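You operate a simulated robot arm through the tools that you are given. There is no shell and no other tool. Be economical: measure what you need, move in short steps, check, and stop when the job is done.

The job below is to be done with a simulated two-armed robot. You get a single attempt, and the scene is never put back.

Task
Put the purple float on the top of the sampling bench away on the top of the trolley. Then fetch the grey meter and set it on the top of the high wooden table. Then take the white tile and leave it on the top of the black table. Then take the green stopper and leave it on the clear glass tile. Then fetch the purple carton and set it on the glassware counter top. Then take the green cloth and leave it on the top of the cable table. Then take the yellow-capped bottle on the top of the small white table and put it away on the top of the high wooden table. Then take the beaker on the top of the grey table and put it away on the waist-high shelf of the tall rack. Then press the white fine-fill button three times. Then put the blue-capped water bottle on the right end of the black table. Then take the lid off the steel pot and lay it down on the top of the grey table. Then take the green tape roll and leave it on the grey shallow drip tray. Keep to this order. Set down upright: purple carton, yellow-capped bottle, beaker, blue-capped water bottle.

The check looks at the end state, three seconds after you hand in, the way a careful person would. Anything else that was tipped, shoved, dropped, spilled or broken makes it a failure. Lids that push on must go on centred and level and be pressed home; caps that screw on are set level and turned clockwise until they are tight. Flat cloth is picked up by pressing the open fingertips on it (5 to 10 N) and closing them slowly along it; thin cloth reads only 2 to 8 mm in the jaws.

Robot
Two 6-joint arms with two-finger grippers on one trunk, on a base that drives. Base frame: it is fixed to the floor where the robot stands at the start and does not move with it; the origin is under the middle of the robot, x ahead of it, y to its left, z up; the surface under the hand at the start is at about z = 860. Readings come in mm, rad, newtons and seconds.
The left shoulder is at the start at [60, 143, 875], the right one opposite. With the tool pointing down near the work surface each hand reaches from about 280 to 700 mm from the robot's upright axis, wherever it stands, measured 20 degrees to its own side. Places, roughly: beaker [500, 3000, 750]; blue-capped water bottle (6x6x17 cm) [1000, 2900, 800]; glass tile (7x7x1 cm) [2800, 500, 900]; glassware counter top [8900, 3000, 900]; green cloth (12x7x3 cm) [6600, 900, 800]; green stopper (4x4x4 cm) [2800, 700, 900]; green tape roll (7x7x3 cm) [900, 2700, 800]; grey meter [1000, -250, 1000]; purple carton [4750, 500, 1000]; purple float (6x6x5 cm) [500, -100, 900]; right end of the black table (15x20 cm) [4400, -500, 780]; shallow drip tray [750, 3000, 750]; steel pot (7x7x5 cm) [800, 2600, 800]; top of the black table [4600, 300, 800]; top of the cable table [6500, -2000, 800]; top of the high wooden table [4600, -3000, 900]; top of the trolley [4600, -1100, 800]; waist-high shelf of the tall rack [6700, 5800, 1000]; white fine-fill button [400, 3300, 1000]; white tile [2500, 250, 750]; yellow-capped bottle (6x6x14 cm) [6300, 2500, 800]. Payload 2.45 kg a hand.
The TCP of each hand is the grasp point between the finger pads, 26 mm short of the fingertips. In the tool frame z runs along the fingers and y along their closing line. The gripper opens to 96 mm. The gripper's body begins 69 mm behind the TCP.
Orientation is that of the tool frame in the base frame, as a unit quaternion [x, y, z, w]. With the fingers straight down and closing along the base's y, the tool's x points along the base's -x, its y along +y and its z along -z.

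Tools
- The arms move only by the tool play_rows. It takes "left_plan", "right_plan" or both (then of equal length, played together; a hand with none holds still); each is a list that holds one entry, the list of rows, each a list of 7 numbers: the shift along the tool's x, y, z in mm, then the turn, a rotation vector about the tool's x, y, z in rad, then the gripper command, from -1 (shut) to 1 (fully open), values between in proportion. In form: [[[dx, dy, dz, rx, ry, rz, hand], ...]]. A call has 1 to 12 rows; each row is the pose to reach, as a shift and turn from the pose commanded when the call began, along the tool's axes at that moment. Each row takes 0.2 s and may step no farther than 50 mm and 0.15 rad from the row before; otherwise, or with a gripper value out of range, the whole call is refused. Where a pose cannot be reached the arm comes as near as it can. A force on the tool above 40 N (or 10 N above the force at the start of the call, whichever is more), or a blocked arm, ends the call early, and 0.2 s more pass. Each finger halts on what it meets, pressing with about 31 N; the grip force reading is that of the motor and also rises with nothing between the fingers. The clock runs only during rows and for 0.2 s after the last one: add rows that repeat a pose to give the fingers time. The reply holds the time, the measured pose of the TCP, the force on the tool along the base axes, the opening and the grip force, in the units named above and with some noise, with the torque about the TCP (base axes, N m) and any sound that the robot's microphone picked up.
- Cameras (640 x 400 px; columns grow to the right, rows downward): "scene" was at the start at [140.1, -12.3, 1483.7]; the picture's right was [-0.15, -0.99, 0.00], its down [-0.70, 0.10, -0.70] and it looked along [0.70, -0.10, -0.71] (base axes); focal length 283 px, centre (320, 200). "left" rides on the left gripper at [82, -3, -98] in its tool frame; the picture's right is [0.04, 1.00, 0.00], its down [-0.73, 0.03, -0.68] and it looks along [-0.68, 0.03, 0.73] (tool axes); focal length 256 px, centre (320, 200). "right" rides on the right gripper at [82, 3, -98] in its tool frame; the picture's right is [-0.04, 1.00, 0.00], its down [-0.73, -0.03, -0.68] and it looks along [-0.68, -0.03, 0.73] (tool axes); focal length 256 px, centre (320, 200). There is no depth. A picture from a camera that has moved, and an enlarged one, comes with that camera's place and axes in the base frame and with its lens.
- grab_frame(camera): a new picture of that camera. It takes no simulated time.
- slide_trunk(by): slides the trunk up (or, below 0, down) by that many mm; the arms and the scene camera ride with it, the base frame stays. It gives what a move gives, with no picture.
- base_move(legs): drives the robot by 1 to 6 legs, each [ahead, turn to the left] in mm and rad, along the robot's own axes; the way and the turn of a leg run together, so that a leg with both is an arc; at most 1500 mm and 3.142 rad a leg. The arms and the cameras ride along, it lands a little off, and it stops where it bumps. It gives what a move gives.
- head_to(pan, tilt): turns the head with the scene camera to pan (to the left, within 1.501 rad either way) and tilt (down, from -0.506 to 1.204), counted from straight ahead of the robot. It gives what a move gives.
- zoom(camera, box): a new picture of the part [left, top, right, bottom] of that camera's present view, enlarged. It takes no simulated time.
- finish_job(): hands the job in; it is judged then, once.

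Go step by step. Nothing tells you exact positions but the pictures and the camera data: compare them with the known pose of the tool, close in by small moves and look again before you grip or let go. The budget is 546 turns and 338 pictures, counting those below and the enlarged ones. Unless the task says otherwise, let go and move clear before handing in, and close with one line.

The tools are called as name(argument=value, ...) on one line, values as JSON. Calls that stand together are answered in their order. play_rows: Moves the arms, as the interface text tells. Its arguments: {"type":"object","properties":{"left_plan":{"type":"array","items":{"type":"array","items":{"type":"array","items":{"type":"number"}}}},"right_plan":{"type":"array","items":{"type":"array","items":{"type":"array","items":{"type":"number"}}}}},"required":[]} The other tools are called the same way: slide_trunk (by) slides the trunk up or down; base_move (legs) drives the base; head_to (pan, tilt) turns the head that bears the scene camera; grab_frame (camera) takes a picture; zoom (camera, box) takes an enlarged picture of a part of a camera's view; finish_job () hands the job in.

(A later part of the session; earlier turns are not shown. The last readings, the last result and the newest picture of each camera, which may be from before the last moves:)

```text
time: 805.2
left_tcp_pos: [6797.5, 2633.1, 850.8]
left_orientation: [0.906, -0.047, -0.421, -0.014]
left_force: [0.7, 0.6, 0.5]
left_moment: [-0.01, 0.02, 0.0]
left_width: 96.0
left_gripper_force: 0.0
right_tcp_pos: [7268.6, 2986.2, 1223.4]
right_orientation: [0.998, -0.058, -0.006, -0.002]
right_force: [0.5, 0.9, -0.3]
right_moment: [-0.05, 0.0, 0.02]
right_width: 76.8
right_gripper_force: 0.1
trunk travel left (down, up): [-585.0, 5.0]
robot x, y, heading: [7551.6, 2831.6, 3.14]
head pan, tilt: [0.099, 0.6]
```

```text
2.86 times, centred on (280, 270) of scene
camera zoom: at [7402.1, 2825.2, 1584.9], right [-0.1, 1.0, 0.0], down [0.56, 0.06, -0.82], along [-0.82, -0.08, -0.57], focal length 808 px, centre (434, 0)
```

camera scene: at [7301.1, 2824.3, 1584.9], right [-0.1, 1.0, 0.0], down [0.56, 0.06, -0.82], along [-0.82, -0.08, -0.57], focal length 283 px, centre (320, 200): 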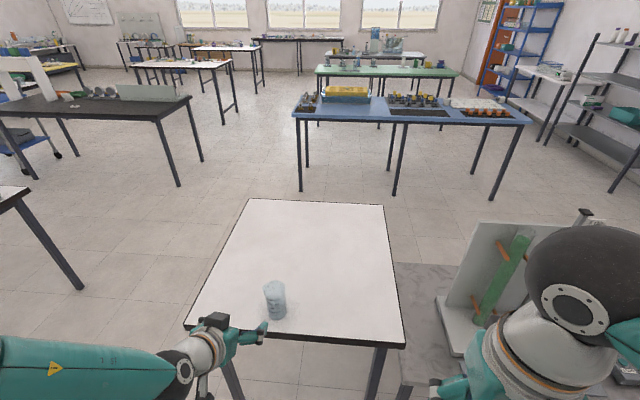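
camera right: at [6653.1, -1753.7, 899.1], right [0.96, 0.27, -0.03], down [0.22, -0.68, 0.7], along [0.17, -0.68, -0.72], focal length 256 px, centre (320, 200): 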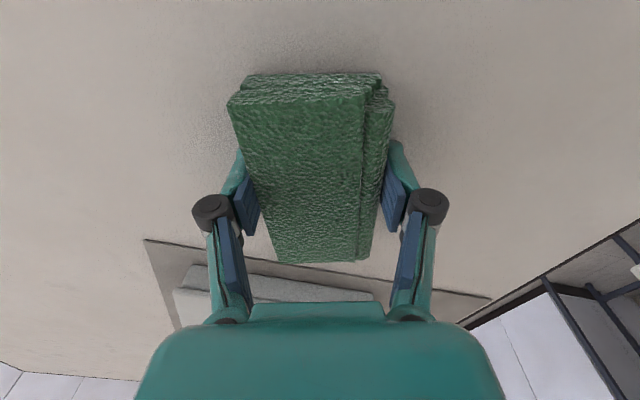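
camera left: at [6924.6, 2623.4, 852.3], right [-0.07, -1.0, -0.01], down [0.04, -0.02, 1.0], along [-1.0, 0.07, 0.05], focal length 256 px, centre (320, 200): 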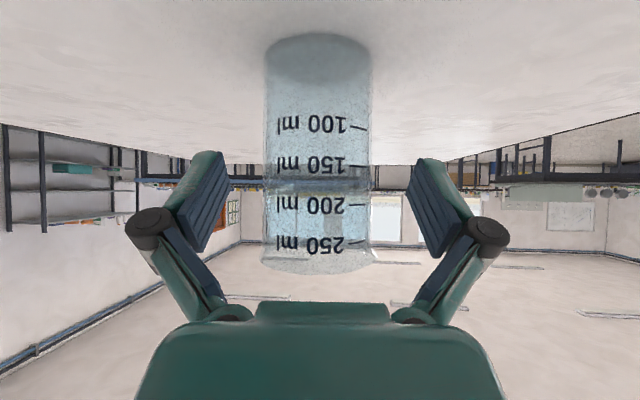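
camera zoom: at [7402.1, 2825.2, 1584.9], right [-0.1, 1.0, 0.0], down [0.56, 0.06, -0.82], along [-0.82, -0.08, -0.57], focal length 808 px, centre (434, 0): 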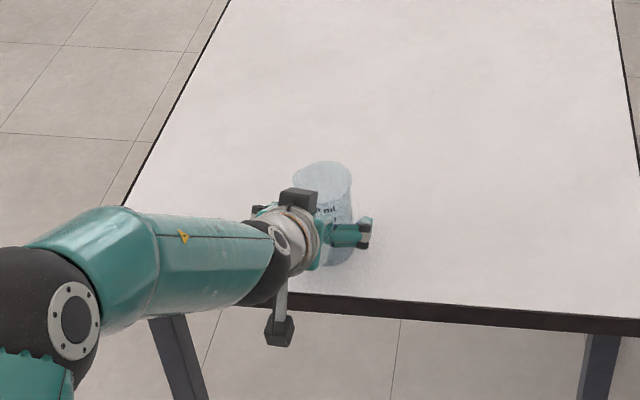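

Centred. Advancing 15 mm more and closing.

play_rows(left_plan=[[[-2, 0, 15, 0, 0, 0, 1], [-2, 0, 17, 0, 0, 0, 0.5], [-2, 0, 17, 0, 0, 0, 0], [-2, 0, 17, 0, 0, 0, -0.6], [-2, 0, 17, 0, 0, 0, -1], [-2, 0, 17, 0, 0, 0, -1]]])

grab_frame(camera="left")

```text
time: 806.6
left_tcp_pos: [6784.4, 2634.2, 841.0]
left_orientation: [0.906, -0.047, -0.421, -0.013]
left_force: [-0.4, 0.2, 0.8]
left_moment: [0.02, -0.01, -0.01]
left_width: 62.3
left_gripper_force: 31.0
right_tcp_pos: [7268.6, 2986.2, 1222.4]
right_orientation: [0.998, -0.059, -0.006, -0.002]
right_force: [0.1, -0.2, 0.1]
right_moment: [0.02, 0.0, -0.01]
right_width: 76.5
right_gripper_force: 0.2
trunk travel left (down, up): [-585.0, 5.0]
robot x, y, heading: [7550.4, 2832.6, 3.137]
head pan, tilt: [0.099, 0.6]
```

```text
199 pictures are left
camera left: at [6910.5, 2624.5, 842.5], right [-0.07, -1.0, -0.01], down [0.04, -0.02, 1.0], along [-1.0, 0.07, 0.05], focal length 256 px, centre (320, 200)
```

left: 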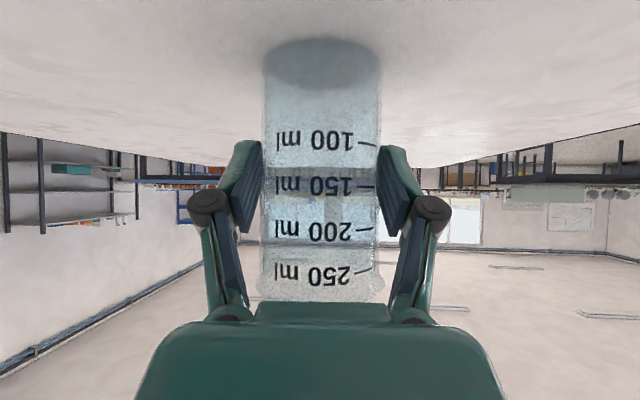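

Gripped. Lifting straight up, then back.

play_rows(left_plan=[[[-19, 1, -16, 0, 0, 0, -1], [-50, 1, -42, 0, 0, 0, -1], [-84, 2, -70, 0, 0, 0, -1], [-115, 3, -98, 0, 0, 0, -1], [-140, 3, -125, 0, 0, 0, -1], [-155, 2, -150, 0, 0, 0, -1], [-165, 1, -165, 0, 0, 0, -1], [-165, 1, -165, 0, 0, 0, -1]]])

grab_frame(camera="left")

```text
time: 808.4
left_tcp_pos: [6803.0, 2635.4, 1074.5]
left_orientation: [0.906, -0.048, -0.421, -0.014]
left_force: [-0.3, -0.8, 0.2]
left_moment: [0.01, -0.01, 0.01]
left_width: 62.2
left_gripper_force: 30.8
right_tcp_pos: [7268.3, 2986.3, 1222.2]
right_orientation: [0.998, -0.06, -0.006, -0.002]
right_force: [0.5, -0.1, 0.1]
right_moment: [0.0, 0.01, 0.01]
right_width: 76.7
right_gripper_force: 0.0
trunk travel left (down, up): [-585.0, 5.0]
robot x, y, heading: [7551.9, 2836.5, 3.139]
head pan, tilt: [0.099, 0.6]
```

```text
198 pictures are left
camera left: at [6930.5, 2625.9, 1075.3], right [-0.07, -1.0, -0.01], down [0.04, -0.02, 1.0], along [-1.0, 0.07, 0.04], focal length 256 px, centre (320, 200)
```

left: 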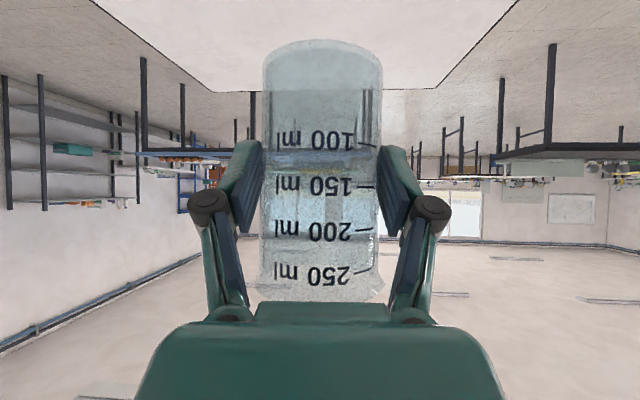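

Beaker regripped with the tilted hand. Drawing it in a bit and driving to the rack.

play_rows(left_plan=[[[16, -2, -19, 0, 0, 0, -1], [32, -4, -38, 0, 0, 0, -1], [48, -7, -57, 0, 0, 0, -1], [64, -9, -76, 0, 0, 0, -1]]])

base_move(legs=[[0, -0.8]])

base_move(legs=[[0, -0.77]])

base_move(legs=[[1300, 0], [600, 0]])

base_move(legs=[[0, 0.8]])

base_move(legs=[[0, 0.77]])

```text
time: 809.4
left_tcp_pos: [6904.2, 2633.7, 1073.6]
left_orientation: [0.905, -0.047, -0.422, -0.013]
left_force: [-0.3, -0.9, 0.0]
left_moment: [0.01, -0.02, 0.0]
left_width: 62.5
left_gripper_force: 31.1
right_tcp_pos: [7269.4, 2986.6, 1222.5]
right_orientation: [0.998, -0.059, -0.006, -0.003]
right_force: [0.0, -0.2, 0.2]
right_moment: [0.02, 0.05, 0.02]
right_width: 76.8
right_gripper_force: 0.1
trunk travel left (down, up): [-585.0, 5.0]
robot x, y, heading: [7551.8, 2834.3, 3.138]
head pan, tilt: [0.099, 0.6]
```

```text
time: 812.1
left_tcp_pos: [6957.9, 3162.4, 1073.6]
left_orientation: [0.815, -0.398, -0.382, -0.177]
left_force: [-0.3, -0.6, -0.8]
left_moment: [0.03, -0.01, 0.02]
left_width: 62.4
left_gripper_force: 31.3
right_tcp_pos: [7464.6, 3144.5, 1221.9]
right_orientation: [0.895, -0.446, -0.004, -0.004]
right_force: [0.0, 0.5, 0.3]
right_moment: [0.02, -0.01, 0.0]
right_width: 76.7
right_gripper_force: 0.1
trunk travel left (down, up): [-585.0, 5.0]
robot x, y, heading: [7529.3, 2818.8, 2.336]
head pan, tilt: [0.099, 0.6]
```

```text
time: 814.8
left_tcp_pos: [7366.1, 3462.4, 1073.7]
left_orientation: [-0.605, 0.676, 0.287, 0.308]
left_force: [-0.4, 0.7, -0.1]
left_moment: [-0.01, -0.01, 0.01]
left_width: 62.4
left_gripper_force: 31.4
right_tcp_pos: [7714.5, 3095.1, 1222.1]
right_orientation: [-0.66, 0.751, 0.002, 0.006]
right_force: [0.0, 0.1, -0.4]
right_moment: [-0.03, 0.05, -0.03]
right_width: 76.9
right_gripper_force: 0.1
trunk travel left (down, up): [-585.0, 5.0]
robot x, y, heading: [7502.8, 2814.5, 1.573]
head pan, tilt: [0.099, 0.6]
```

```text
time: 824.5
left_tcp_pos: [7375.3, 5368.3, 1073.2]
left_orientation: [-0.602, 0.678, 0.286, 0.309]
left_force: [1.6, 0.3, -0.9]
left_moment: [-0.01, 0.02, -0.02]
left_width: 62.1
left_gripper_force: 31.2
right_tcp_pos: [7721.3, 4999.0, 1223.9]
right_orientation: [-0.658, 0.753, 0.002, 0.006]
right_force: [0.1, 0.0, 0.2]
right_moment: [0.01, -0.04, 0.01]
right_width: 76.6
right_gripper_force: 0.0
trunk travel left (down, up): [-585.0, 5.0]
robot x, y, heading: [7508.6, 4716.1, 1.566]
head pan, tilt: [0.099, 0.6]
```

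```text
time: 827.3
left_tcp_pos: [6950.1, 5075.7, 1075.4]
left_orientation: [0.819, -0.389, -0.384, -0.173]
left_force: [-0.2, 0.2, -0.3]
left_moment: [-0.03, 0.02, -0.01]
left_width: 62.2
left_gripper_force: 31.2
right_tcp_pos: [7457.1, 5067.2, 1224.3]
right_orientation: [0.899, -0.438, -0.005, -0.004]
right_force: [-0.6, 0.0, 0.0]
right_moment: [-0.01, -0.02, -0.03]
right_width: 76.9
right_gripper_force: 0.0
trunk travel left (down, up): [-585.0, 5.0]
robot x, y, heading: [7525.5, 4736.9, 2.359]
head pan, tilt: [0.099, 0.6]
```

```text
time: 830.0
left_tcp_pos: [6877.5, 4577.9, 1074.5]
left_orientation: [0.905, -0.054, -0.421, -0.017]
left_force: [-0.1, 0.8, 0.3]
left_moment: [0.02, -0.02, -0.01]
left_width: 62.0
left_gripper_force: 31.3
right_tcp_pos: [7245.6, 4923.6, 1223.6]
right_orientation: [0.998, -0.067, -0.006, -0.002]
right_force: [-0.4, 0.5, -0.1]
right_moment: [-0.01, -0.02, -0.01]
right_width: 76.7
right_gripper_force: 0.1
trunk travel left (down, up): [-585.0, 5.0]
robot x, y, heading: [7525.4, 4765.7, 3.122]
head pan, tilt: [0.099, 0.6]
```

base_move(legs=[[790, 0]])

base_move(legs=[[0, -0.8]])

base_move(legs=[[0, -0.75]])

head_to(pan=0.2, tilt=0.5)

grab_frame(camera="scene")

grab_frame(camera="left")

```text
time: 834.3
left_tcp_pos: [6084.8, 4583.7, 1075.3]
left_orientation: [0.906, -0.051, -0.421, -0.015]
left_force: [0.0, -0.2, -1.0]
left_moment: [0.0, -0.02, -0.02]
left_width: 62.2
left_gripper_force: 31.0
right_tcp_pos: [6452.4, 4933.1, 1223.7]
right_orientation: [0.998, -0.064, -0.006, -0.002]
right_force: [-1.2, -0.6, 0.5]
right_moment: [-0.01, 0.0, 0.0]
right_width: 76.9
right_gripper_force: 0.0
trunk travel left (down, up): [-585.0, 5.0]
robot x, y, heading: [6737.4, 4779.4, 3.134]
head pan, tilt: [0.099, 0.6]
```

```text
time: 837.0
left_tcp_pos: [6142.8, 5106.7, 1075.5]
left_orientation: [0.815, -0.398, -0.382, -0.177]
left_force: [-0.5, -0.7, -0.7]
left_moment: [0.01, -0.02, -0.03]
left_width: 62.1
left_gripper_force: 31.0
right_tcp_pos: [6648.2, 5087.8, 1225.2]
right_orientation: [0.896, -0.445, -0.004, -0.004]
right_force: [0.1, 0.3, -0.2]
right_moment: [-0.02, -0.04, 0.0]
right_width: 76.6
right_gripper_force: 0.0
trunk travel left (down, up): [-585.0, 5.0]
robot x, y, heading: [6717.0, 4756.7, 2.338]
head pan, tilt: [0.099, 0.6]
```

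```text
time: 839.6
left_tcp_pos: [6530.4, 5402.4, 1075.8]
left_orientation: [-0.614, 0.668, 0.291, 0.304]
left_force: [-1.0, -0.2, -1.1]
left_moment: [-0.01, -0.01, 0.02]
left_width: 62.2
left_gripper_force: 30.8
right_tcp_pos: [6889.5, 5045.4, 1224.3]
right_orientation: [-0.672, 0.74, 0.004, 0.006]
right_force: [0.5, 0.0, -0.6]
right_moment: [0.03, -0.01, -0.02]
right_width: 77.1
right_gripper_force: 0.0
trunk travel left (down, up): [-585.0, 5.0]
robot x, y, heading: [6681.8, 4759.3, 1.601]
head pan, tilt: [0.099, 0.6]
```

```text
time: 840.3
left_tcp_pos: [6530.3, 5402.4, 1076.6]
left_orientation: [-0.614, 0.668, 0.291, 0.304]
left_force: [0.7, 0.0, 0.2]
left_moment: [-0.01, 0.04, 0.02]
left_width: 62.3
left_gripper_force: 30.2
right_tcp_pos: [6889.2, 5044.8, 1226.4]
right_orientation: [-0.672, 0.741, 0.003, 0.006]
right_force: [0.0, -0.5, -0.3]
right_moment: [0.03, 0.03, -0.01]
right_width: 77.0
right_gripper_force: 0.2
trunk travel left (down, up): [-585.0, 5.0]
robot x, y, heading: [6683.4, 4763.0, 1.602]
head pan, tilt: [0.201, 0.499]
```

```text
197 pictures are left
camera scene: at [6663.6, 4907.4, 1594.0], right [0.97, 0.23, 0.0], down [0.11, -0.47, -0.88], along [-0.2, 0.85, -0.48], focal length 283 px, centre (320, 200)
```

scene: 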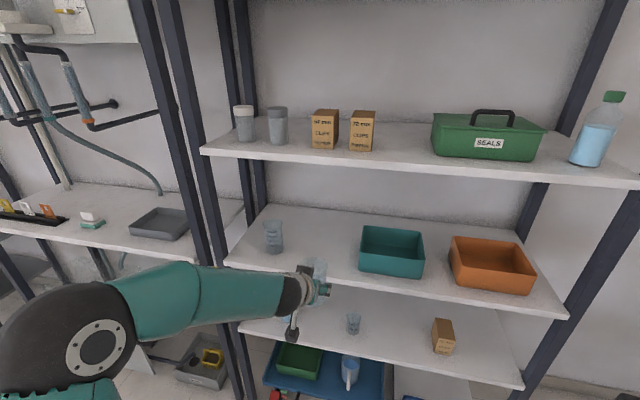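

```text
196 pictures are left
camera left: at [6524.0, 5273.5, 1077.8], right [-1.0, 0.05, -0.01], down [-0.02, -0.04, 1.0], along [0.05, 1.0, 0.05], focal length 256 px, centre (320, 200)
```

left: 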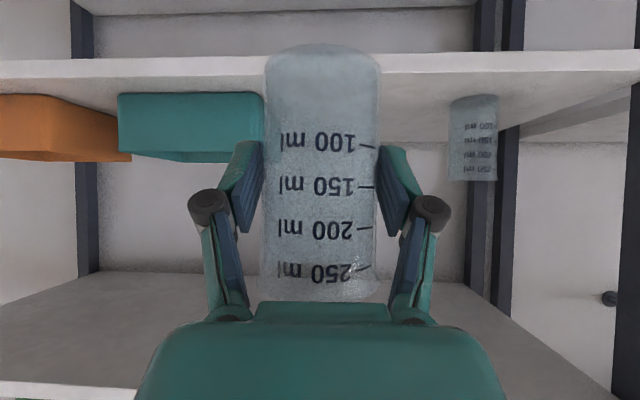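

Everything lines up: shelf surface ≈931, free spot at x≈6525. Driving forward 260 mm to bring the beaker over the shelf.

base_move(legs=[[260, 0]])

grab_frame(camera="left")

grab_frame(camera="scene")

```text
time: 842.2
left_tcp_pos: [6523.5, 5663.8, 1076.0]
left_orientation: [-0.614, 0.668, 0.291, 0.304]
left_force: [0.2, -0.4, -0.2]
left_moment: [-0.02, 0.01, 0.04]
left_width: 62.4
left_gripper_force: 30.7
right_tcp_pos: [6882.2, 5307.2, 1225.9]
right_orientation: [-0.671, 0.741, 0.002, 0.005]
right_force: [0.1, 0.0, -0.2]
right_moment: [-0.03, -0.04, 0.0]
right_width: 76.8
right_gripper_force: 0.1
trunk travel left (down, up): [-585.0, 5.0]
robot x, y, heading: [6678.2, 5018.5, 1.598]
head pan, tilt: [0.201, 0.499]
```

```text
195 pictures are left
camera left: at [6516.8, 5535.8, 1077.1], right [-1.0, 0.05, -0.01], down [-0.02, -0.04, 1.0], along [0.05, 1.0, 0.04], focal length 256 px, centre (320, 200)
```

left: 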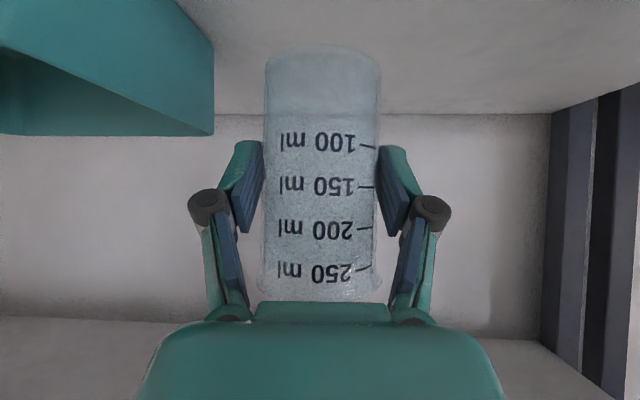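

```text
194 pictures are left
camera scene: at [6654.9, 5170.1, 1593.8], right [0.97, 0.23, 0.0], down [0.11, -0.47, -0.88], along [-0.2, 0.85, -0.48], focal length 283 px, centre (320, 200)
```

scene: 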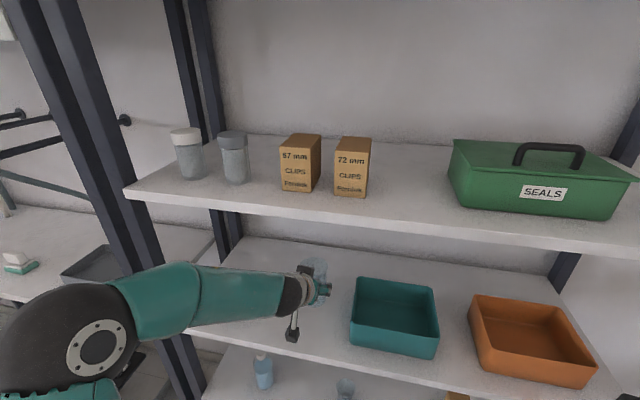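

Clear of the teal box. Lowering.

play_rows(left_plan=[[[19, 0, 16, 0, 0, 0, -1], [38, -1, 32, 0, 0, 0, -1], [50, -1, 42, 0, 0, 0, -1], [50, -1, 42, 0, 0, 0, -1]]])

play_rows(left_plan=[[[4, 0, 3, 0, 0, 0, -1], [8, 0, 6, 0, 0, 0, -1], [8, 0, 6, 0, 0, 0, -1]]])

```text
time: 843.2
left_tcp_pos: [6522.5, 5664.3, 1012.0]
left_orientation: [-0.614, 0.667, 0.293, 0.305]
left_force: [0.3, -0.5, 1.7]
left_moment: [0.03, -0.05, 0.0]
left_width: 62.1
left_gripper_force: 31.0
right_tcp_pos: [6881.7, 5306.1, 1226.7]
right_orientation: [-0.671, 0.742, 0.003, 0.005]
right_force: [0.5, 0.7, 0.1]
right_moment: [0.03, 0.01, 0.02]
right_width: 76.7
right_gripper_force: 0.1
trunk travel left (down, up): [-585.0, 5.0]
robot x, y, heading: [6679.2, 5015.2, 1.596]
head pan, tilt: [0.201, 0.499]
```

```text
time: 844.0
left_tcp_pos: [6522.6, 5661.9, 1005.7]
left_orientation: [-0.613, 0.665, 0.297, 0.307]
left_force: [3.5, 4.3, 25.6]
left_moment: [0.46, -0.33, 0.1]
left_width: 62.5
left_gripper_force: 30.8
right_tcp_pos: [6884.1, 5304.2, 1226.1]
right_orientation: [-0.671, 0.742, 0.004, 0.005]
right_force: [0.4, 0.5, -0.4]
right_moment: [-0.03, -0.01, 0.0]
right_width: 76.8
right_gripper_force: 0.0
trunk travel left (down, up): [-585.0, 5.0]
robot x, y, heading: [6677.7, 5019.6, 1.598]
head pan, tilt: [0.201, 0.499]
```

On the shelf. Easing up slightly, opening and withdrawing backward along the fingers.

play_rows(left_plan=[[[-2, 0, -2, 0, 0, 0, -1], [-3, 0, -3, 0, 0, 0, -0.2], [-3, 0, -3, 0, 0, 0, 0.4], [-3, 0, -3, 0, 0, 0, 0.95], [-3, 0, -3, 0, 0, 0, 0.95], [-3, 0, -3, 0, 0, 0, 0.95], [-3, 0, -35, 0, 0, 0, 0.95], [-3, 0, -70, 0, 0, 0, 0.95], [-3, 0, -110, 0, 0, 0, 0.95], [-3, 0, -150, 0, 0, 0, 0.95], [-3, 0, -185, 0, 0, 0, 0.95]]])

grab_frame(camera="left")

```text
time: 846.4
left_tcp_pos: [6515.8, 5521.6, 1123.1]
left_orientation: [-0.614, 0.667, 0.292, 0.305]
left_force: [0.5, -0.2, -0.4]
left_moment: [0.02, -0.01, -0.04]
left_width: 93.8
left_gripper_force: 0.1
right_tcp_pos: [6881.4, 5303.9, 1228.6]
right_orientation: [-0.671, 0.742, 0.004, 0.007]
right_force: [0.7, 0.1, 0.2]
right_moment: [0.02, -0.01, 0.02]
right_width: 77.0
right_gripper_force: 0.1
trunk travel left (down, up): [-585.0, 5.0]
robot x, y, heading: [6674.6, 5023.6, 1.592]
head pan, tilt: [0.201, 0.499]
```

```text
193 pictures are left
camera left: at [6508.4, 5393.3, 1124.9], right [-1.0, 0.05, -0.01], down [-0.02, -0.05, 1.0], along [0.05, 1.0, 0.05], focal length 256 px, centre (320, 200)
```

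left: 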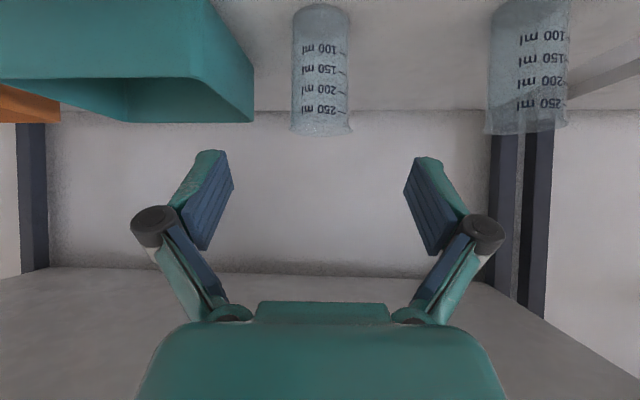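

The beaker stands on the waist-high shelf. Backing off, levelling the left hand, and heading west along the north lane toward the grey table.

base_move(legs=[[-260, 0]])

play_rows(left_plan=[[[0, 0, -10, 0, 0.125, 0, 0.6], [0, 0, -20, 0, 0.25, 0, 0.6], [0, 0, -30, 0, 0.375, 0, 0.6], [0, 0, -40, 0, 0.5, 0, 0.6], [0, 0, -50, 0, 0.625, 0, 0.6], [0, 0, -60, 0, 0.75, 0, 0.6], [0, 0, -60, 0, 0.873, 0, 0.6], [0, 0, -60, 0, 0.873, 0, 0.6]]])

base_move(legs=[[0, 0.8]])

base_move(legs=[[0, 0.74]])

head_to(pan=0.0, tilt=0.4)

grab_frame(camera="scene")

```text
time: 848.2
left_tcp_pos: [6520.5, 5261.9, 1122.9]
left_orientation: [-0.615, 0.666, 0.293, 0.303]
left_force: [-0.1, -1.1, 0.8]
left_moment: [0.01, 0.01, 0.01]
left_width: 93.7
left_gripper_force: 0.0
right_tcp_pos: [6889.1, 5044.2, 1226.5]
right_orientation: [-0.672, 0.741, 0.003, 0.007]
right_force: [-0.8, -1.2, -0.4]
right_moment: [0.02, 0.01, 0.0]
right_width: 76.8
right_gripper_force: 0.0
trunk travel left (down, up): [-585.0, 5.0]
robot x, y, heading: [6683.1, 4758.3, 1.599]
head pan, tilt: [0.201, 0.499]
```

```text
time: 850.0
left_tcp_pos: [6518.6, 5215.5, 1161.8]
left_orientation: [-0.68, 0.733, 0.005, -0.007]
left_force: [0.3, -0.2, -0.1]
left_moment: [0.0, -0.02, 0.01]
left_width: 76.8
left_gripper_force: 0.1
right_tcp_pos: [6888.6, 5045.0, 1227.4]
right_orientation: [-0.671, 0.741, 0.002, 0.005]
right_force: [0.9, -0.8, 0.6]
right_moment: [0.03, 0.01, -0.02]
right_width: 77.0
right_gripper_force: 0.1
trunk travel left (down, up): [-585.0, 5.0]
robot x, y, heading: [6682.3, 4758.1, 1.599]
head pan, tilt: [0.201, 0.499]
```

```text
time: 852.8
left_tcp_pos: [6240.2, 4960.2, 1161.6]
left_orientation: [0.911, -0.412, -0.001, 0.009]
left_force: [-0.2, -0.5, 1.0]
left_moment: [0.0, -0.02, 0.0]
left_width: 76.6
left_gripper_force: 0.1
right_tcp_pos: [6622.7, 5105.6, 1226.8]
right_orientation: [0.906, -0.423, -0.005, -0.003]
right_force: [0.0, -0.3, 0.4]
right_moment: [-0.01, 0.0, -0.02]
right_width: 76.9
right_gripper_force: 0.1
trunk travel left (down, up): [-585.0, 5.0]
robot x, y, heading: [6698.3, 4777.1, 2.393]
head pan, tilt: [0.201, 0.499]
```

```text
time: 855.4
left_tcp_pos: [6237.7, 4601.3, 1162.5]
left_orientation: [0.998, -0.055, 0.001, 0.008]
left_force: [-0.5, 0.2, -0.1]
left_moment: [0.0, -0.02, 0.02]
left_width: 76.5
left_gripper_force: 0.1
right_tcp_pos: [6422.3, 4967.1, 1228.6]
right_orientation: [0.998, -0.066, -0.006, -0.001]
right_force: [-0.4, -0.7, -0.9]
right_moment: [0.01, -0.01, 0.0]
right_width: 76.5
right_gripper_force: 0.0
trunk travel left (down, up): [-585.0, 5.0]
robot x, y, heading: [6700.3, 4804.5, 3.129]
head pan, tilt: [0.201, 0.499]
```

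```text
time: 856.1
left_tcp_pos: [6238.0, 4603.4, 1163.5]
left_orientation: [0.998, -0.055, 0.001, 0.008]
left_force: [-0.2, 0.8, -0.6]
left_moment: [-0.01, 0.0, 0.02]
left_width: 76.9
left_gripper_force: 0.0
right_tcp_pos: [6421.0, 4968.6, 1228.2]
right_orientation: [0.998, -0.066, -0.006, -0.001]
right_force: [-0.1, 0.5, -0.7]
right_moment: [-0.02, 0.02, -0.02]
right_width: 76.8
right_gripper_force: 0.0
trunk travel left (down, up): [-585.0, 5.0]
robot x, y, heading: [6703.4, 4800.7, 3.13]
head pan, tilt: [0.0, 0.4]
```

```text
192 pictures are left
camera scene: at [6546.6, 4803.2, 1603.1], right [0.01, 1.0, 0.0], down [0.39, 0.0, -0.92], along [-0.92, 0.01, -0.39], focal length 283 px, centre (320, 200)
```

scene: 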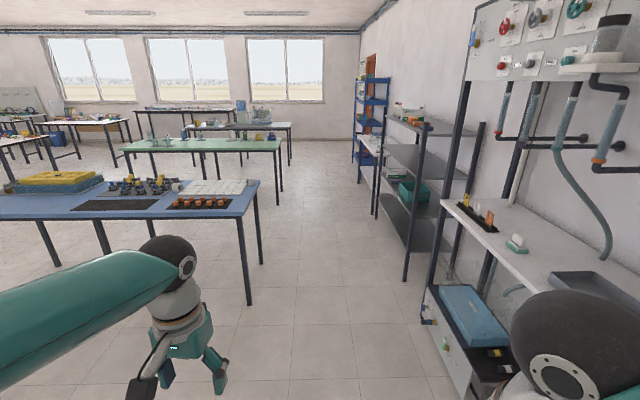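

The north lane is clear. Driving west.

base_move(legs=[[1450, 0], [1450, 0], [1450, 0], [500, 0]])

head_to(pan=0.3, tilt=0.5)

grab_frame(camera="scene")

```text
time: 879.9
left_tcp_pos: [1378.2, 4803.7, 1161.7]
left_orientation: [0.997, -0.076, 0.002, 0.008]
left_force: [0.2, 0.3, -0.1]
left_moment: [0.04, -0.03, -0.01]
left_width: 76.5
left_gripper_force: 0.1
right_tcp_pos: [1577.5, 5159.2, 1228.2]
right_orientation: [0.996, -0.088, -0.005, -0.002]
right_force: [-0.6, 0.2, -0.5]
right_moment: [0.02, -0.01, -0.02]
right_width: 76.7
right_gripper_force: 0.1
trunk travel left (down, up): [-585.0, 5.0]
robot x, y, heading: [1850.2, 4982.4, 3.077]
head pan, tilt: [0.0, 0.4]
```

```text
time: 880.7
left_tcp_pos: [1378.4, 4802.9, 1163.4]
left_orientation: [0.997, -0.076, 0.001, 0.008]
left_force: [-0.6, -0.1, 0.4]
left_moment: [0.0, 0.02, -0.02]
left_width: 76.7
left_gripper_force: 0.1
right_tcp_pos: [1579.8, 5159.6, 1227.9]
right_orientation: [0.996, -0.088, -0.006, -0.001]
right_force: [-0.1, 0.0, 0.0]
right_moment: [0.04, 0.0, 0.01]
right_width: 77.0
right_gripper_force: 0.0
trunk travel left (down, up): [-585.0, 5.0]
robot x, y, heading: [1848.4, 4982.0, 3.087]
head pan, tilt: [0.3, 0.499]
```

```text
191 pictures are left
camera scene: at [1700.8, 4963.4, 1594.1], right [-0.24, 0.97, 0.0], down [0.46, 0.12, -0.88], along [-0.85, -0.21, -0.48], focal length 283 px, centre (320, 200)
```

scene: 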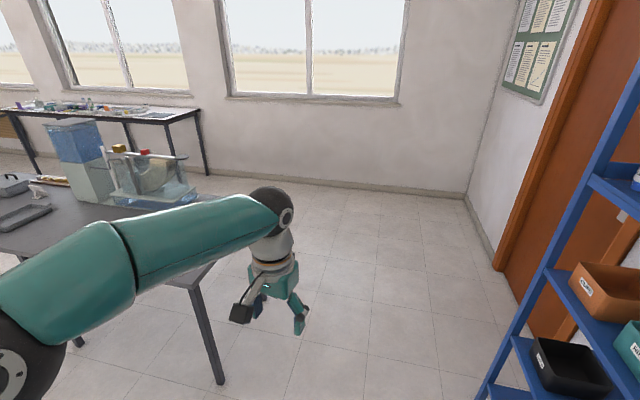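

base_move(legs=[[0, 0.07], [1290, 0]])

base_move(legs=[[942, 1.57], [900, 0]])

head_to(pan=0.8, tilt=0.5)

grab_frame(camera="scene")

```text
time: 887.7
left_tcp_pos: [101.3, 4755.3, 1163.1]
left_orientation: [0.999, -0.043, 0.001, 0.008]
left_force: [-0.1, -0.1, -0.3]
left_moment: [0.02, -0.04, -0.01]
left_width: 77.0
left_gripper_force: 0.0
right_tcp_pos: [276.9, 5124.0, 1228.5]
right_orientation: [0.998, -0.056, -0.006, -0.002]
right_force: [-0.6, -0.4, -0.4]
right_moment: [-0.02, -0.03, -0.01]
right_width: 76.9
right_gripper_force: 0.1
trunk travel left (down, up): [-585.0, 5.0]
robot x, y, heading: [564.0, 4964.0, -3.129]
head pan, tilt: [0.3, 0.499]
```

```text
time: 897.1
left_tcp_pos: [196.8, 2999.0, 1163.6]
left_orientation: [0.735, 0.678, 0.006, 0.005]
left_force: [0.7, 0.2, -0.1]
left_moment: [0.01, 0.01, -0.04]
left_width: 77.0
left_gripper_force: 0.1
right_tcp_pos: [-171.9, 3172.0, 1228.9]
right_orientation: [0.743, 0.67, -0.006, 0.003]
right_force: [-0.1, 0.2, -1.0]
right_moment: [0.01, -0.01, -0.01]
right_width: 76.9
right_gripper_force: 0.0
trunk travel left (down, up): [-585.0, 5.0]
robot x, y, heading: [-11.8, 3455.5, -1.556]
head pan, tilt: [0.3, 0.499]
cut short: leg 1
```

```text
time: 898.1
left_tcp_pos: [196.6, 2999.0, 1164.4]
left_orientation: [0.734, 0.679, 0.006, 0.005]
left_force: [-0.2, 0.0, -0.3]
left_moment: [0.01, 0.0, 0.0]
left_width: 76.7
left_gripper_force: 0.1
right_tcp_pos: [-171.5, 3171.5, 1229.6]
right_orientation: [0.743, 0.669, -0.006, 0.003]
right_force: [-0.1, -0.6, -0.3]
right_moment: [-0.02, 0.01, -0.02]
right_width: 76.7
right_gripper_force: 0.1
trunk travel left (down, up): [-585.0, 5.0]
robot x, y, heading: [-13.1, 3453.2, -1.555]
head pan, tilt: [0.799, 0.499]
```

```text
190 pictures are left
camera scene: at [54.0, 3332.6, 1594.0], right [-0.69, -0.73, 0.0], down [-0.35, 0.33, -0.88], along [0.64, -0.6, -0.48], focal length 283 px, centre (320, 200)
```

scene: 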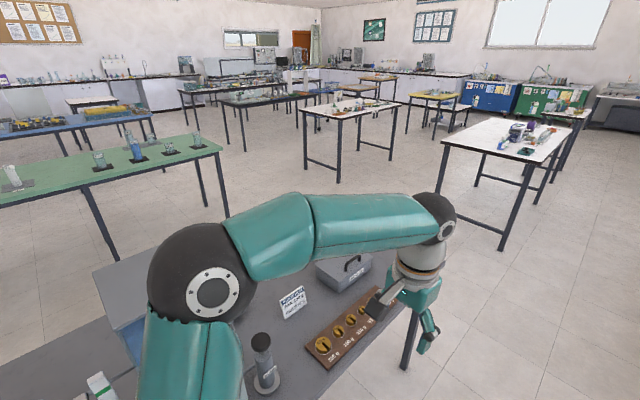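

Pulling the left hand in before turning (the tank on the table is tall).

play_rows(left_plan=[[[40, 0, 0, 0, 0, 0, 0.6], [80, 0, 0, 0, 0, 0, 0.6], [120, 0, 0, 0, 0, 0, 0.6], [150, 0, 0, 0, 0, 0, 0.6]]])

base_move(legs=[[0, 0.8]])

base_move(legs=[[0, 0.75]])

head_to(pan=0.0, tilt=0.7)

grab_frame(camera="scene")

```text
time: 899.1
left_tcp_pos: [208.8, 3148.4, 1165.3]
left_orientation: [0.734, 0.679, 0.007, 0.005]
left_force: [-0.3, 0.3, 0.8]
left_moment: [-0.01, -0.01, 0.04]
left_width: 76.8
left_gripper_force: 0.0
right_tcp_pos: [-172.1, 3172.9, 1228.9]
right_orientation: [0.742, 0.67, -0.006, 0.004]
right_force: [-0.1, 0.5, 0.2]
right_moment: [-0.02, -0.01, -0.01]
right_width: 77.0
right_gripper_force: 0.1
trunk travel left (down, up): [-585.0, 5.0]
robot x, y, heading: [-11.8, 3455.9, -1.556]
head pan, tilt: [0.799, 0.499]
```

```text
time: 901.8
left_tcp_pos: [363.3, 3400.8, 1163.9]
left_orientation: [0.412, 0.911, 0.008, 0.003]
left_force: [-0.1, -0.5, -0.3]
left_moment: [-0.02, 0.02, 0.02]
left_width: 76.6
left_gripper_force: 0.1
right_tcp_pos: [80.5, 3144.7, 1228.4]
right_orientation: [0.421, 0.907, -0.004, 0.006]
right_force: [-0.4, -0.6, -0.7]
right_moment: [0.0, -0.02, 0.0]
right_width: 76.9
right_gripper_force: 0.1
trunk travel left (down, up): [-585.0, 5.0]
robot x, y, heading: [-21.4, 3443.0, -0.751]
head pan, tilt: [0.799, 0.499]
```

```text
time: 904.5
left_tcp_pos: [289.8, 3674.9, 1166.5]
left_orientation: [0.05, 0.999, 0.008, -0.001]
left_force: [-1.1, 0.7, -0.5]
left_moment: [0.01, -0.01, 0.0]
left_width: 76.9
left_gripper_force: 0.0
right_tcp_pos: [256.4, 3294.8, 1229.3]
right_orientation: [0.062, 0.998, -0.001, 0.007]
right_force: [0.6, 0.0, -0.3]
right_moment: [0.0, -0.02, 0.02]
right_width: 76.8
right_gripper_force: 0.1
trunk travel left (down, up): [-585.0, 5.0]
robot x, y, heading: [-25.5, 3427.4, -0.011]
head pan, tilt: [0.799, 0.499]
```

```text
time: 905.6
left_tcp_pos: [289.1, 3675.0, 1166.0]
left_orientation: [0.05, 0.999, 0.008, -0.001]
left_force: [0.5, 0.0, 0.4]
left_moment: [0.02, 0.0, 0.01]
left_width: 76.6
left_gripper_force: 0.0
right_tcp_pos: [257.2, 3293.8, 1229.6]
right_orientation: [0.063, 0.998, -0.001, 0.006]
right_force: [-0.1, 0.2, -0.2]
right_moment: [0.01, -0.01, 0.01]
right_width: 76.4
right_gripper_force: 0.1
trunk travel left (down, up): [-585.0, 5.0]
robot x, y, heading: [-24.5, 3426.9, -0.012]
head pan, tilt: [0.0, 0.7]
```

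```text
189 pictures are left
camera scene: at [121.1, 3425.0, 1576.3], right [-0.01, -1.0, 0.0], down [-0.64, 0.01, -0.76], along [0.76, -0.01, -0.64], focal length 283 px, centre (320, 200)
```

scene: 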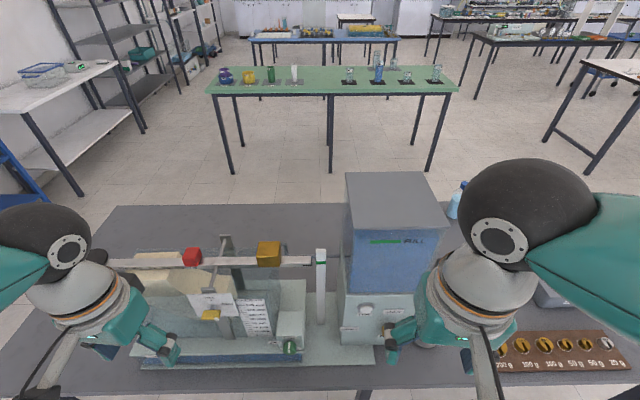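

zoom(camera="scene", box=[270, 160, 460, 370])

```text
1.90 times, centred on (365, 265) of scene
camera zoom: at [121.1, 3425.0, 1576.3], right [-0.01, -1.0, 0.0], down [-0.64, 0.01, -0.76], along [0.76, -0.01, -0.64], focal length 539 px, centre (234, 76)
```

zoom: 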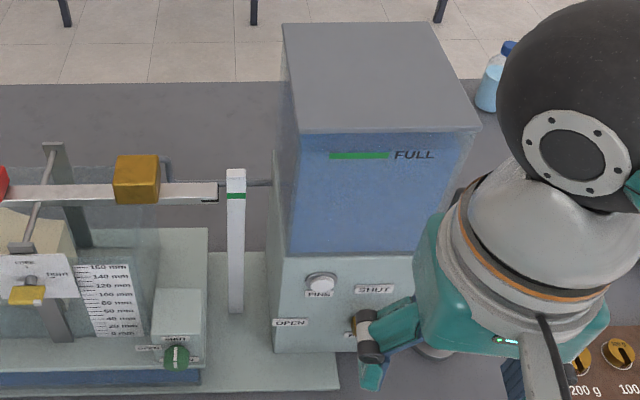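

The white FINE button is on the tank's front face at about [460, 3313, 950], facing me. I'll back up, close the right hand and tilt it forward to press horizontally.

base_move(legs=[[-260, 0]])

play_rows(right_plan=[[[-20, 0, 10, 0, -0.13, 0, 0], [-40, 0, 30, 0, -0.26, 0, -0.5], [-60, 0, 50, 0, -0.39, 0, -1], [-80, 0, 70, 0, -0.52, 0, -1], [-100, 0, 90, 0, -0.65, 0, -1], [-120, 0, 110, 0, -0.78, 0, -1], [-140, 0, 130, 0, -0.91, 0, -1], [-150, 0, 150, 0, -1.04, 0, -1], [-160, 0, 170, 0, -1.17, 0, -1], [-170, 0, 190, 0, -1.2, 0, -1], [-170, 0, 190, 0, -1.2, 0, -1]]])

grab_frame(camera="right")

grab_frame(camera="scene")

```text
time: 907.5
left_tcp_pos: [26.8, 3675.8, 1165.2]
left_orientation: [0.051, 0.999, 0.008, 0.0]
left_force: [-0.2, -0.1, 0.1]
left_moment: [0.03, -0.02, 0.01]
left_width: 76.8
left_gripper_force: 0.2
right_tcp_pos: [-6.9, 3297.0, 1230.3]
right_orientation: [0.064, 0.998, -0.002, 0.007]
right_force: [-0.9, 0.0, 0.8]
right_moment: [-0.02, -0.07, -0.01]
right_width: 76.9
right_gripper_force: 0.0
trunk travel left (down, up): [-585.0, 5.0]
robot x, y, heading: [-286.5, 3428.6, -0.015]
head pan, tilt: [0.0, 0.7]
```

```text
time: 909.9
left_tcp_pos: [27.1, 3678.0, 1166.3]
left_orientation: [0.052, 0.999, 0.008, -0.001]
left_force: [-0.3, 0.6, 0.1]
left_moment: [0.02, -0.06, 0.0]
left_width: 76.8
left_gripper_force: 0.0
right_tcp_pos: [211.0, 3293.2, 1045.3]
right_orientation: [0.052, 0.82, -0.037, 0.569]
right_force: [-1.2, -1.0, 0.4]
right_moment: [0.01, 0.0, -0.03]
right_width: 0.0
right_gripper_force: 27.7
right hand out of reach, approached as far as the arm can: row 7, 8, 9, 10, 11
trunk travel left (down, up): [-585.0, 5.0]
robot x, y, heading: [-287.5, 3428.7, -0.016]
head pan, tilt: [0.0, 0.7]
```

```text
187 pictures are left
camera right: at [91.5, 3310.8, 1003.8], right [0.14, 0.99, 0.04], down [-0.38, 0.02, 0.93], along [0.91, -0.14, 0.38], focal length 256 px, centre (320, 200)
```

right: 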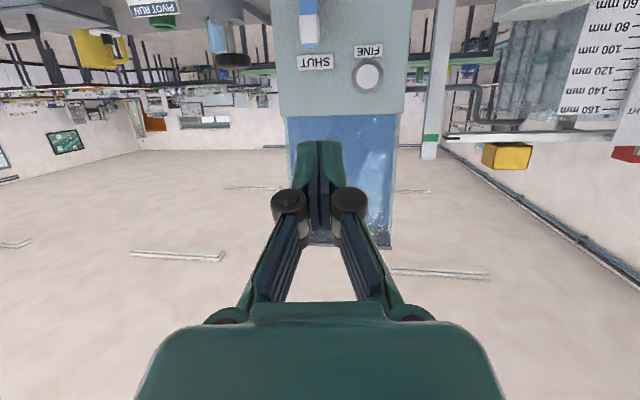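

```text
186 pictures are left
camera scene: at [-142.0, 3427.3, 1576.4], right [-0.01, -1.0, 0.0], down [-0.64, 0.01, -0.77], along [0.76, -0.01, -0.64], focal length 283 px, centre (320, 200)
```

scene: 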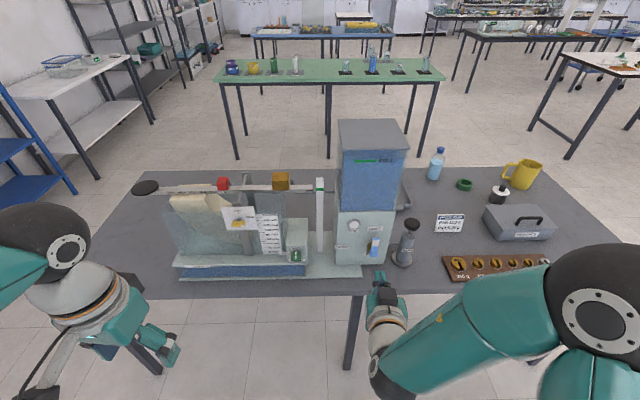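

Tilt reached; button triangulates to about [438, 3320, 985]. Moving the closed fingertips to ~30 mm in front of it.

play_rows(right_plan=[[[-2, 12, 40, 0, 0, 0, -1], [-5, 25, 80, 0, 0, 0, -1], [-8, 38, 120, 0, 0, 0, -1], [-10, 51, 155, 0, 0, 0, -1], [-10, 51, 165, 0, 0, 0, -1], [-10, 51, 165, 0, 0, 0, -1]]])

grab_frame(camera="right")

zoom(camera="scene", box=[310, 190, 430, 310])

```text
time: 911.3
left_tcp_pos: [28.6, 3676.5, 1165.5]
left_orientation: [0.052, 0.999, 0.007, -0.001]
left_force: [-0.2, -1.2, -0.6]
left_moment: [0.01, 0.01, -0.01]
left_width: 76.6
left_gripper_force: 0.0
right_tcp_pos: [377.3, 3322.6, 998.0]
right_orientation: [0.052, 0.821, -0.037, 0.568]
right_force: [-0.6, 0.4, 0.0]
right_moment: [-0.02, -0.03, -0.01]
right_width: 0.2
right_gripper_force: 28.4
trunk travel left (down, up): [-585.0, 5.0]
robot x, y, heading: [-286.8, 3428.4, -0.011]
head pan, tilt: [0.0, 0.7]
```

```text
185 pictures are left
camera right: at [256.7, 3340.6, 955.1], right [0.14, 0.99, 0.03], down [-0.38, 0.02, 0.93], along [0.91, -0.14, 0.38], focal length 256 px, centre (320, 200)
```

right: 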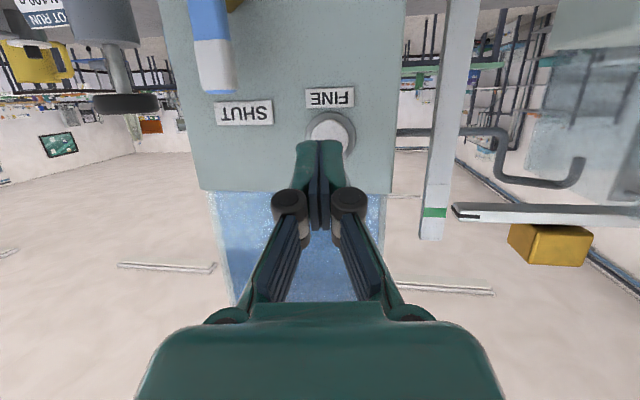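

```text
3.33 times, centred on (370, 250) of scene
camera zoom: at [-141.1, 3427.2, 1576.3], right [-0.01, -1.0, 0.0], down [-0.64, 0.01, -0.76], along [0.76, -0.01, -0.64], focal length 943 px, centre (153, 33)
```

zoom: 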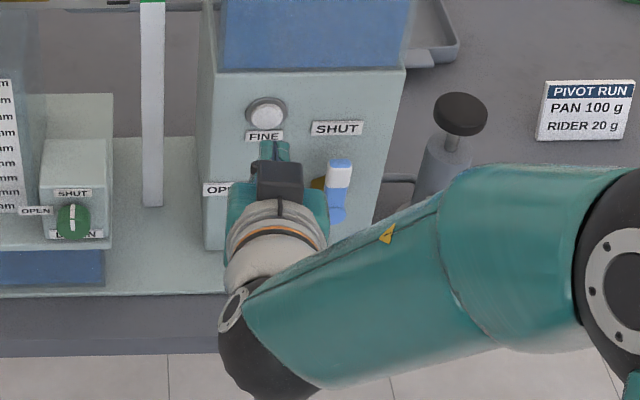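

Fingertips are ~50 mm short of the button and aligned. Approaching slowly.

play_rows(right_plan=[[[1, 2, 14, 0, 0, 0, -1], [-3, 4, 28, 0, 0, 0, -1], [-6, 5, 36, 0, 0, 0, -1], [-6, 5, 36, 0, 0, 0, -1]]])

grab_frame(camera="right")

```text
time: 912.3
left_tcp_pos: [29.1, 3675.3, 1166.0]
left_orientation: [0.051, 0.999, 0.008, -0.001]
left_force: [0.2, 0.3, -1.5]
left_moment: [0.01, 0.01, 0.0]
left_width: 77.0
left_gripper_force: 0.0
right_tcp_pos: [411.8, 3322.8, 990.5]
right_orientation: [0.052, 0.821, -0.038, 0.568]
right_force: [0.6, 0.6, -0.2]
right_moment: [0.0, -0.02, 0.01]
right_width: 0.0
right_gripper_force: 28.5
trunk travel left (down, up): [-585.0, 5.0]
robot x, y, heading: [-291.1, 3428.1, -0.012]
head pan, tilt: [0.0, 0.7]
```

```text
183 pictures are left
camera right: at [292.2, 3341.4, 947.8], right [0.14, 0.99, 0.03], down [-0.38, 0.02, 0.93], along [0.91, -0.14, 0.38], focal length 256 px, centre (320, 200)
```

right: 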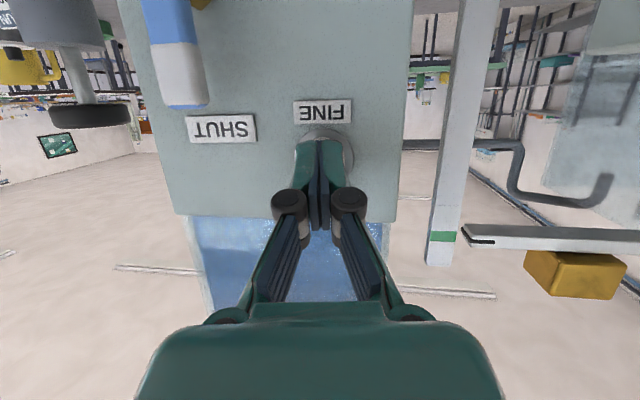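

play_rows(right_plan=[[[-1, 2, 4, 0, 0, 0, -1], [-3, 3, 8, 0, 0, 0, -1], [-4, 3, 12, 0, 0, 0, -1], [-4, 3, 12, 0, 0, 0, -1]]])

```text
time: 913.3
left_tcp_pos: [25.2, 3677.2, 1167.0]
left_orientation: [0.051, 0.999, 0.008, 0.0]
left_force: [-0.7, 0.0, -1.0]
left_moment: [0.01, -0.01, -0.03]
left_width: 76.8
left_gripper_force: 0.0
right_tcp_pos: [420.4, 3324.6, 989.9]
right_orientation: [0.052, 0.821, -0.038, 0.567]
right_force: [-27.8, -0.6, 0.6]
right_moment: [-0.02, -0.08, -0.06]
right_width: 6.0
right_gripper_force: 28.2
trunk travel left (down, up): [-585.0, 5.0]
robot x, y, heading: [-287.9, 3430.2, -0.01]
head pan, tilt: [0.0, 0.7]
heard: click
```

Click one. Withdrawing fully, then pressing again.

play_rows(right_plan=[[[3, -1, -8, 0, 0, 0, -1], [7, -2, -18, 0, 0, 0, -1], [7, -2, -18, 0, 0, 0, -1], [7, -2, -18, 0, 0, 0, -1]]])

play_rows(right_plan=[[[-3, 1, 8, 0, 0, 0, -1], [-5, 2, 13, 0, 0, 0, -1], [-7, 2, 18, 0, 0, 0, -1], [-7, 2, 18, 0, 0, 0, -1]]])

```text
time: 914.3
left_tcp_pos: [28.3, 3676.4, 1166.5]
left_orientation: [0.053, 0.999, 0.007, -0.001]
left_force: [0.4, -0.6, -0.6]
left_moment: [-0.01, 0.02, -0.02]
left_width: 76.8
left_gripper_force: 0.0
right_tcp_pos: [405.2, 3324.1, 989.3]
right_orientation: [0.052, 0.82, -0.038, 0.569]
right_force: [0.0, -1.1, -0.2]
right_moment: [-0.02, 0.05, 0.02]
right_width: 0.0
right_gripper_force: 28.4
trunk travel left (down, up): [-585.0, 5.0]
robot x, y, heading: [-284.4, 3428.3, -0.011]
head pan, tilt: [0.0, 0.7]
```

```text
time: 915.3
left_tcp_pos: [25.6, 3676.9, 1166.6]
left_orientation: [0.051, 0.999, 0.009, 0.0]
left_force: [0.4, -0.5, 0.3]
left_moment: [-0.01, 0.02, -0.05]
left_width: 76.8
left_gripper_force: 0.1
right_tcp_pos: [420.7, 3325.7, 990.7]
right_orientation: [0.05, 0.821, -0.037, 0.567]
right_force: [-26.6, 0.3, -2.6]
right_moment: [0.02, 0.01, 0.0]
right_width: 6.0
right_gripper_force: 28.1
trunk travel left (down, up): [-585.0, 5.0]
robot x, y, heading: [-287.8, 3429.9, -0.011]
head pan, tilt: [0.0, 0.7]
heard: click
```

Click two. Once more.

play_rows(right_plan=[[[3, -1, -8, 0, 0, 0, -1], [7, -2, -18, 0, 0, 0, -1], [7, -2, -18, 0, 0, 0, -1], [7, -2, -18, 0, 0, 0, -1]]])

play_rows(right_plan=[[[-3, 1, 8, 0, 0, 0, -1], [-5, 2, 13, 0, 0, 0, -1], [-7, 2, 18, 0, 0, 0, -1], [-7, 2, 18, 0, 0, 0, -1]]])

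```text
time: 916.3
left_tcp_pos: [28.5, 3676.4, 1166.1]
left_orientation: [0.052, 0.999, 0.008, -0.001]
left_force: [0.2, 0.0, 0.8]
left_moment: [0.03, 0.0, -0.04]
left_width: 76.5
left_gripper_force: 0.1
right_tcp_pos: [404.9, 3325.4, 989.9]
right_orientation: [0.052, 0.819, -0.038, 0.57]
right_force: [-0.2, -0.1, -0.5]
right_moment: [-0.04, -0.01, 0.0]
right_width: 0.2
right_gripper_force: 28.1
trunk travel left (down, up): [-585.0, 5.0]
robot x, y, heading: [-283.0, 3431.2, -0.012]
head pan, tilt: [0.0, 0.7]
```

```text
time: 917.3
left_tcp_pos: [24.9, 3676.9, 1166.3]
left_orientation: [0.051, 0.999, 0.008, 0.0]
left_force: [-0.2, -0.3, 0.3]
left_moment: [-0.01, -0.02, 0.0]
left_width: 76.9
left_gripper_force: 0.1
right_tcp_pos: [420.1, 3324.8, 988.5]
right_orientation: [0.05, 0.822, -0.037, 0.566]
right_force: [-30.0, 0.4, -3.7]
right_moment: [-0.02, 0.03, -0.02]
right_width: 6.0
right_gripper_force: 29.1
trunk travel left (down, up): [-585.0, 5.0]
robot x, y, heading: [-285.0, 3426.6, -0.006]
head pan, tilt: [0.0, 0.7]
heard: click
```

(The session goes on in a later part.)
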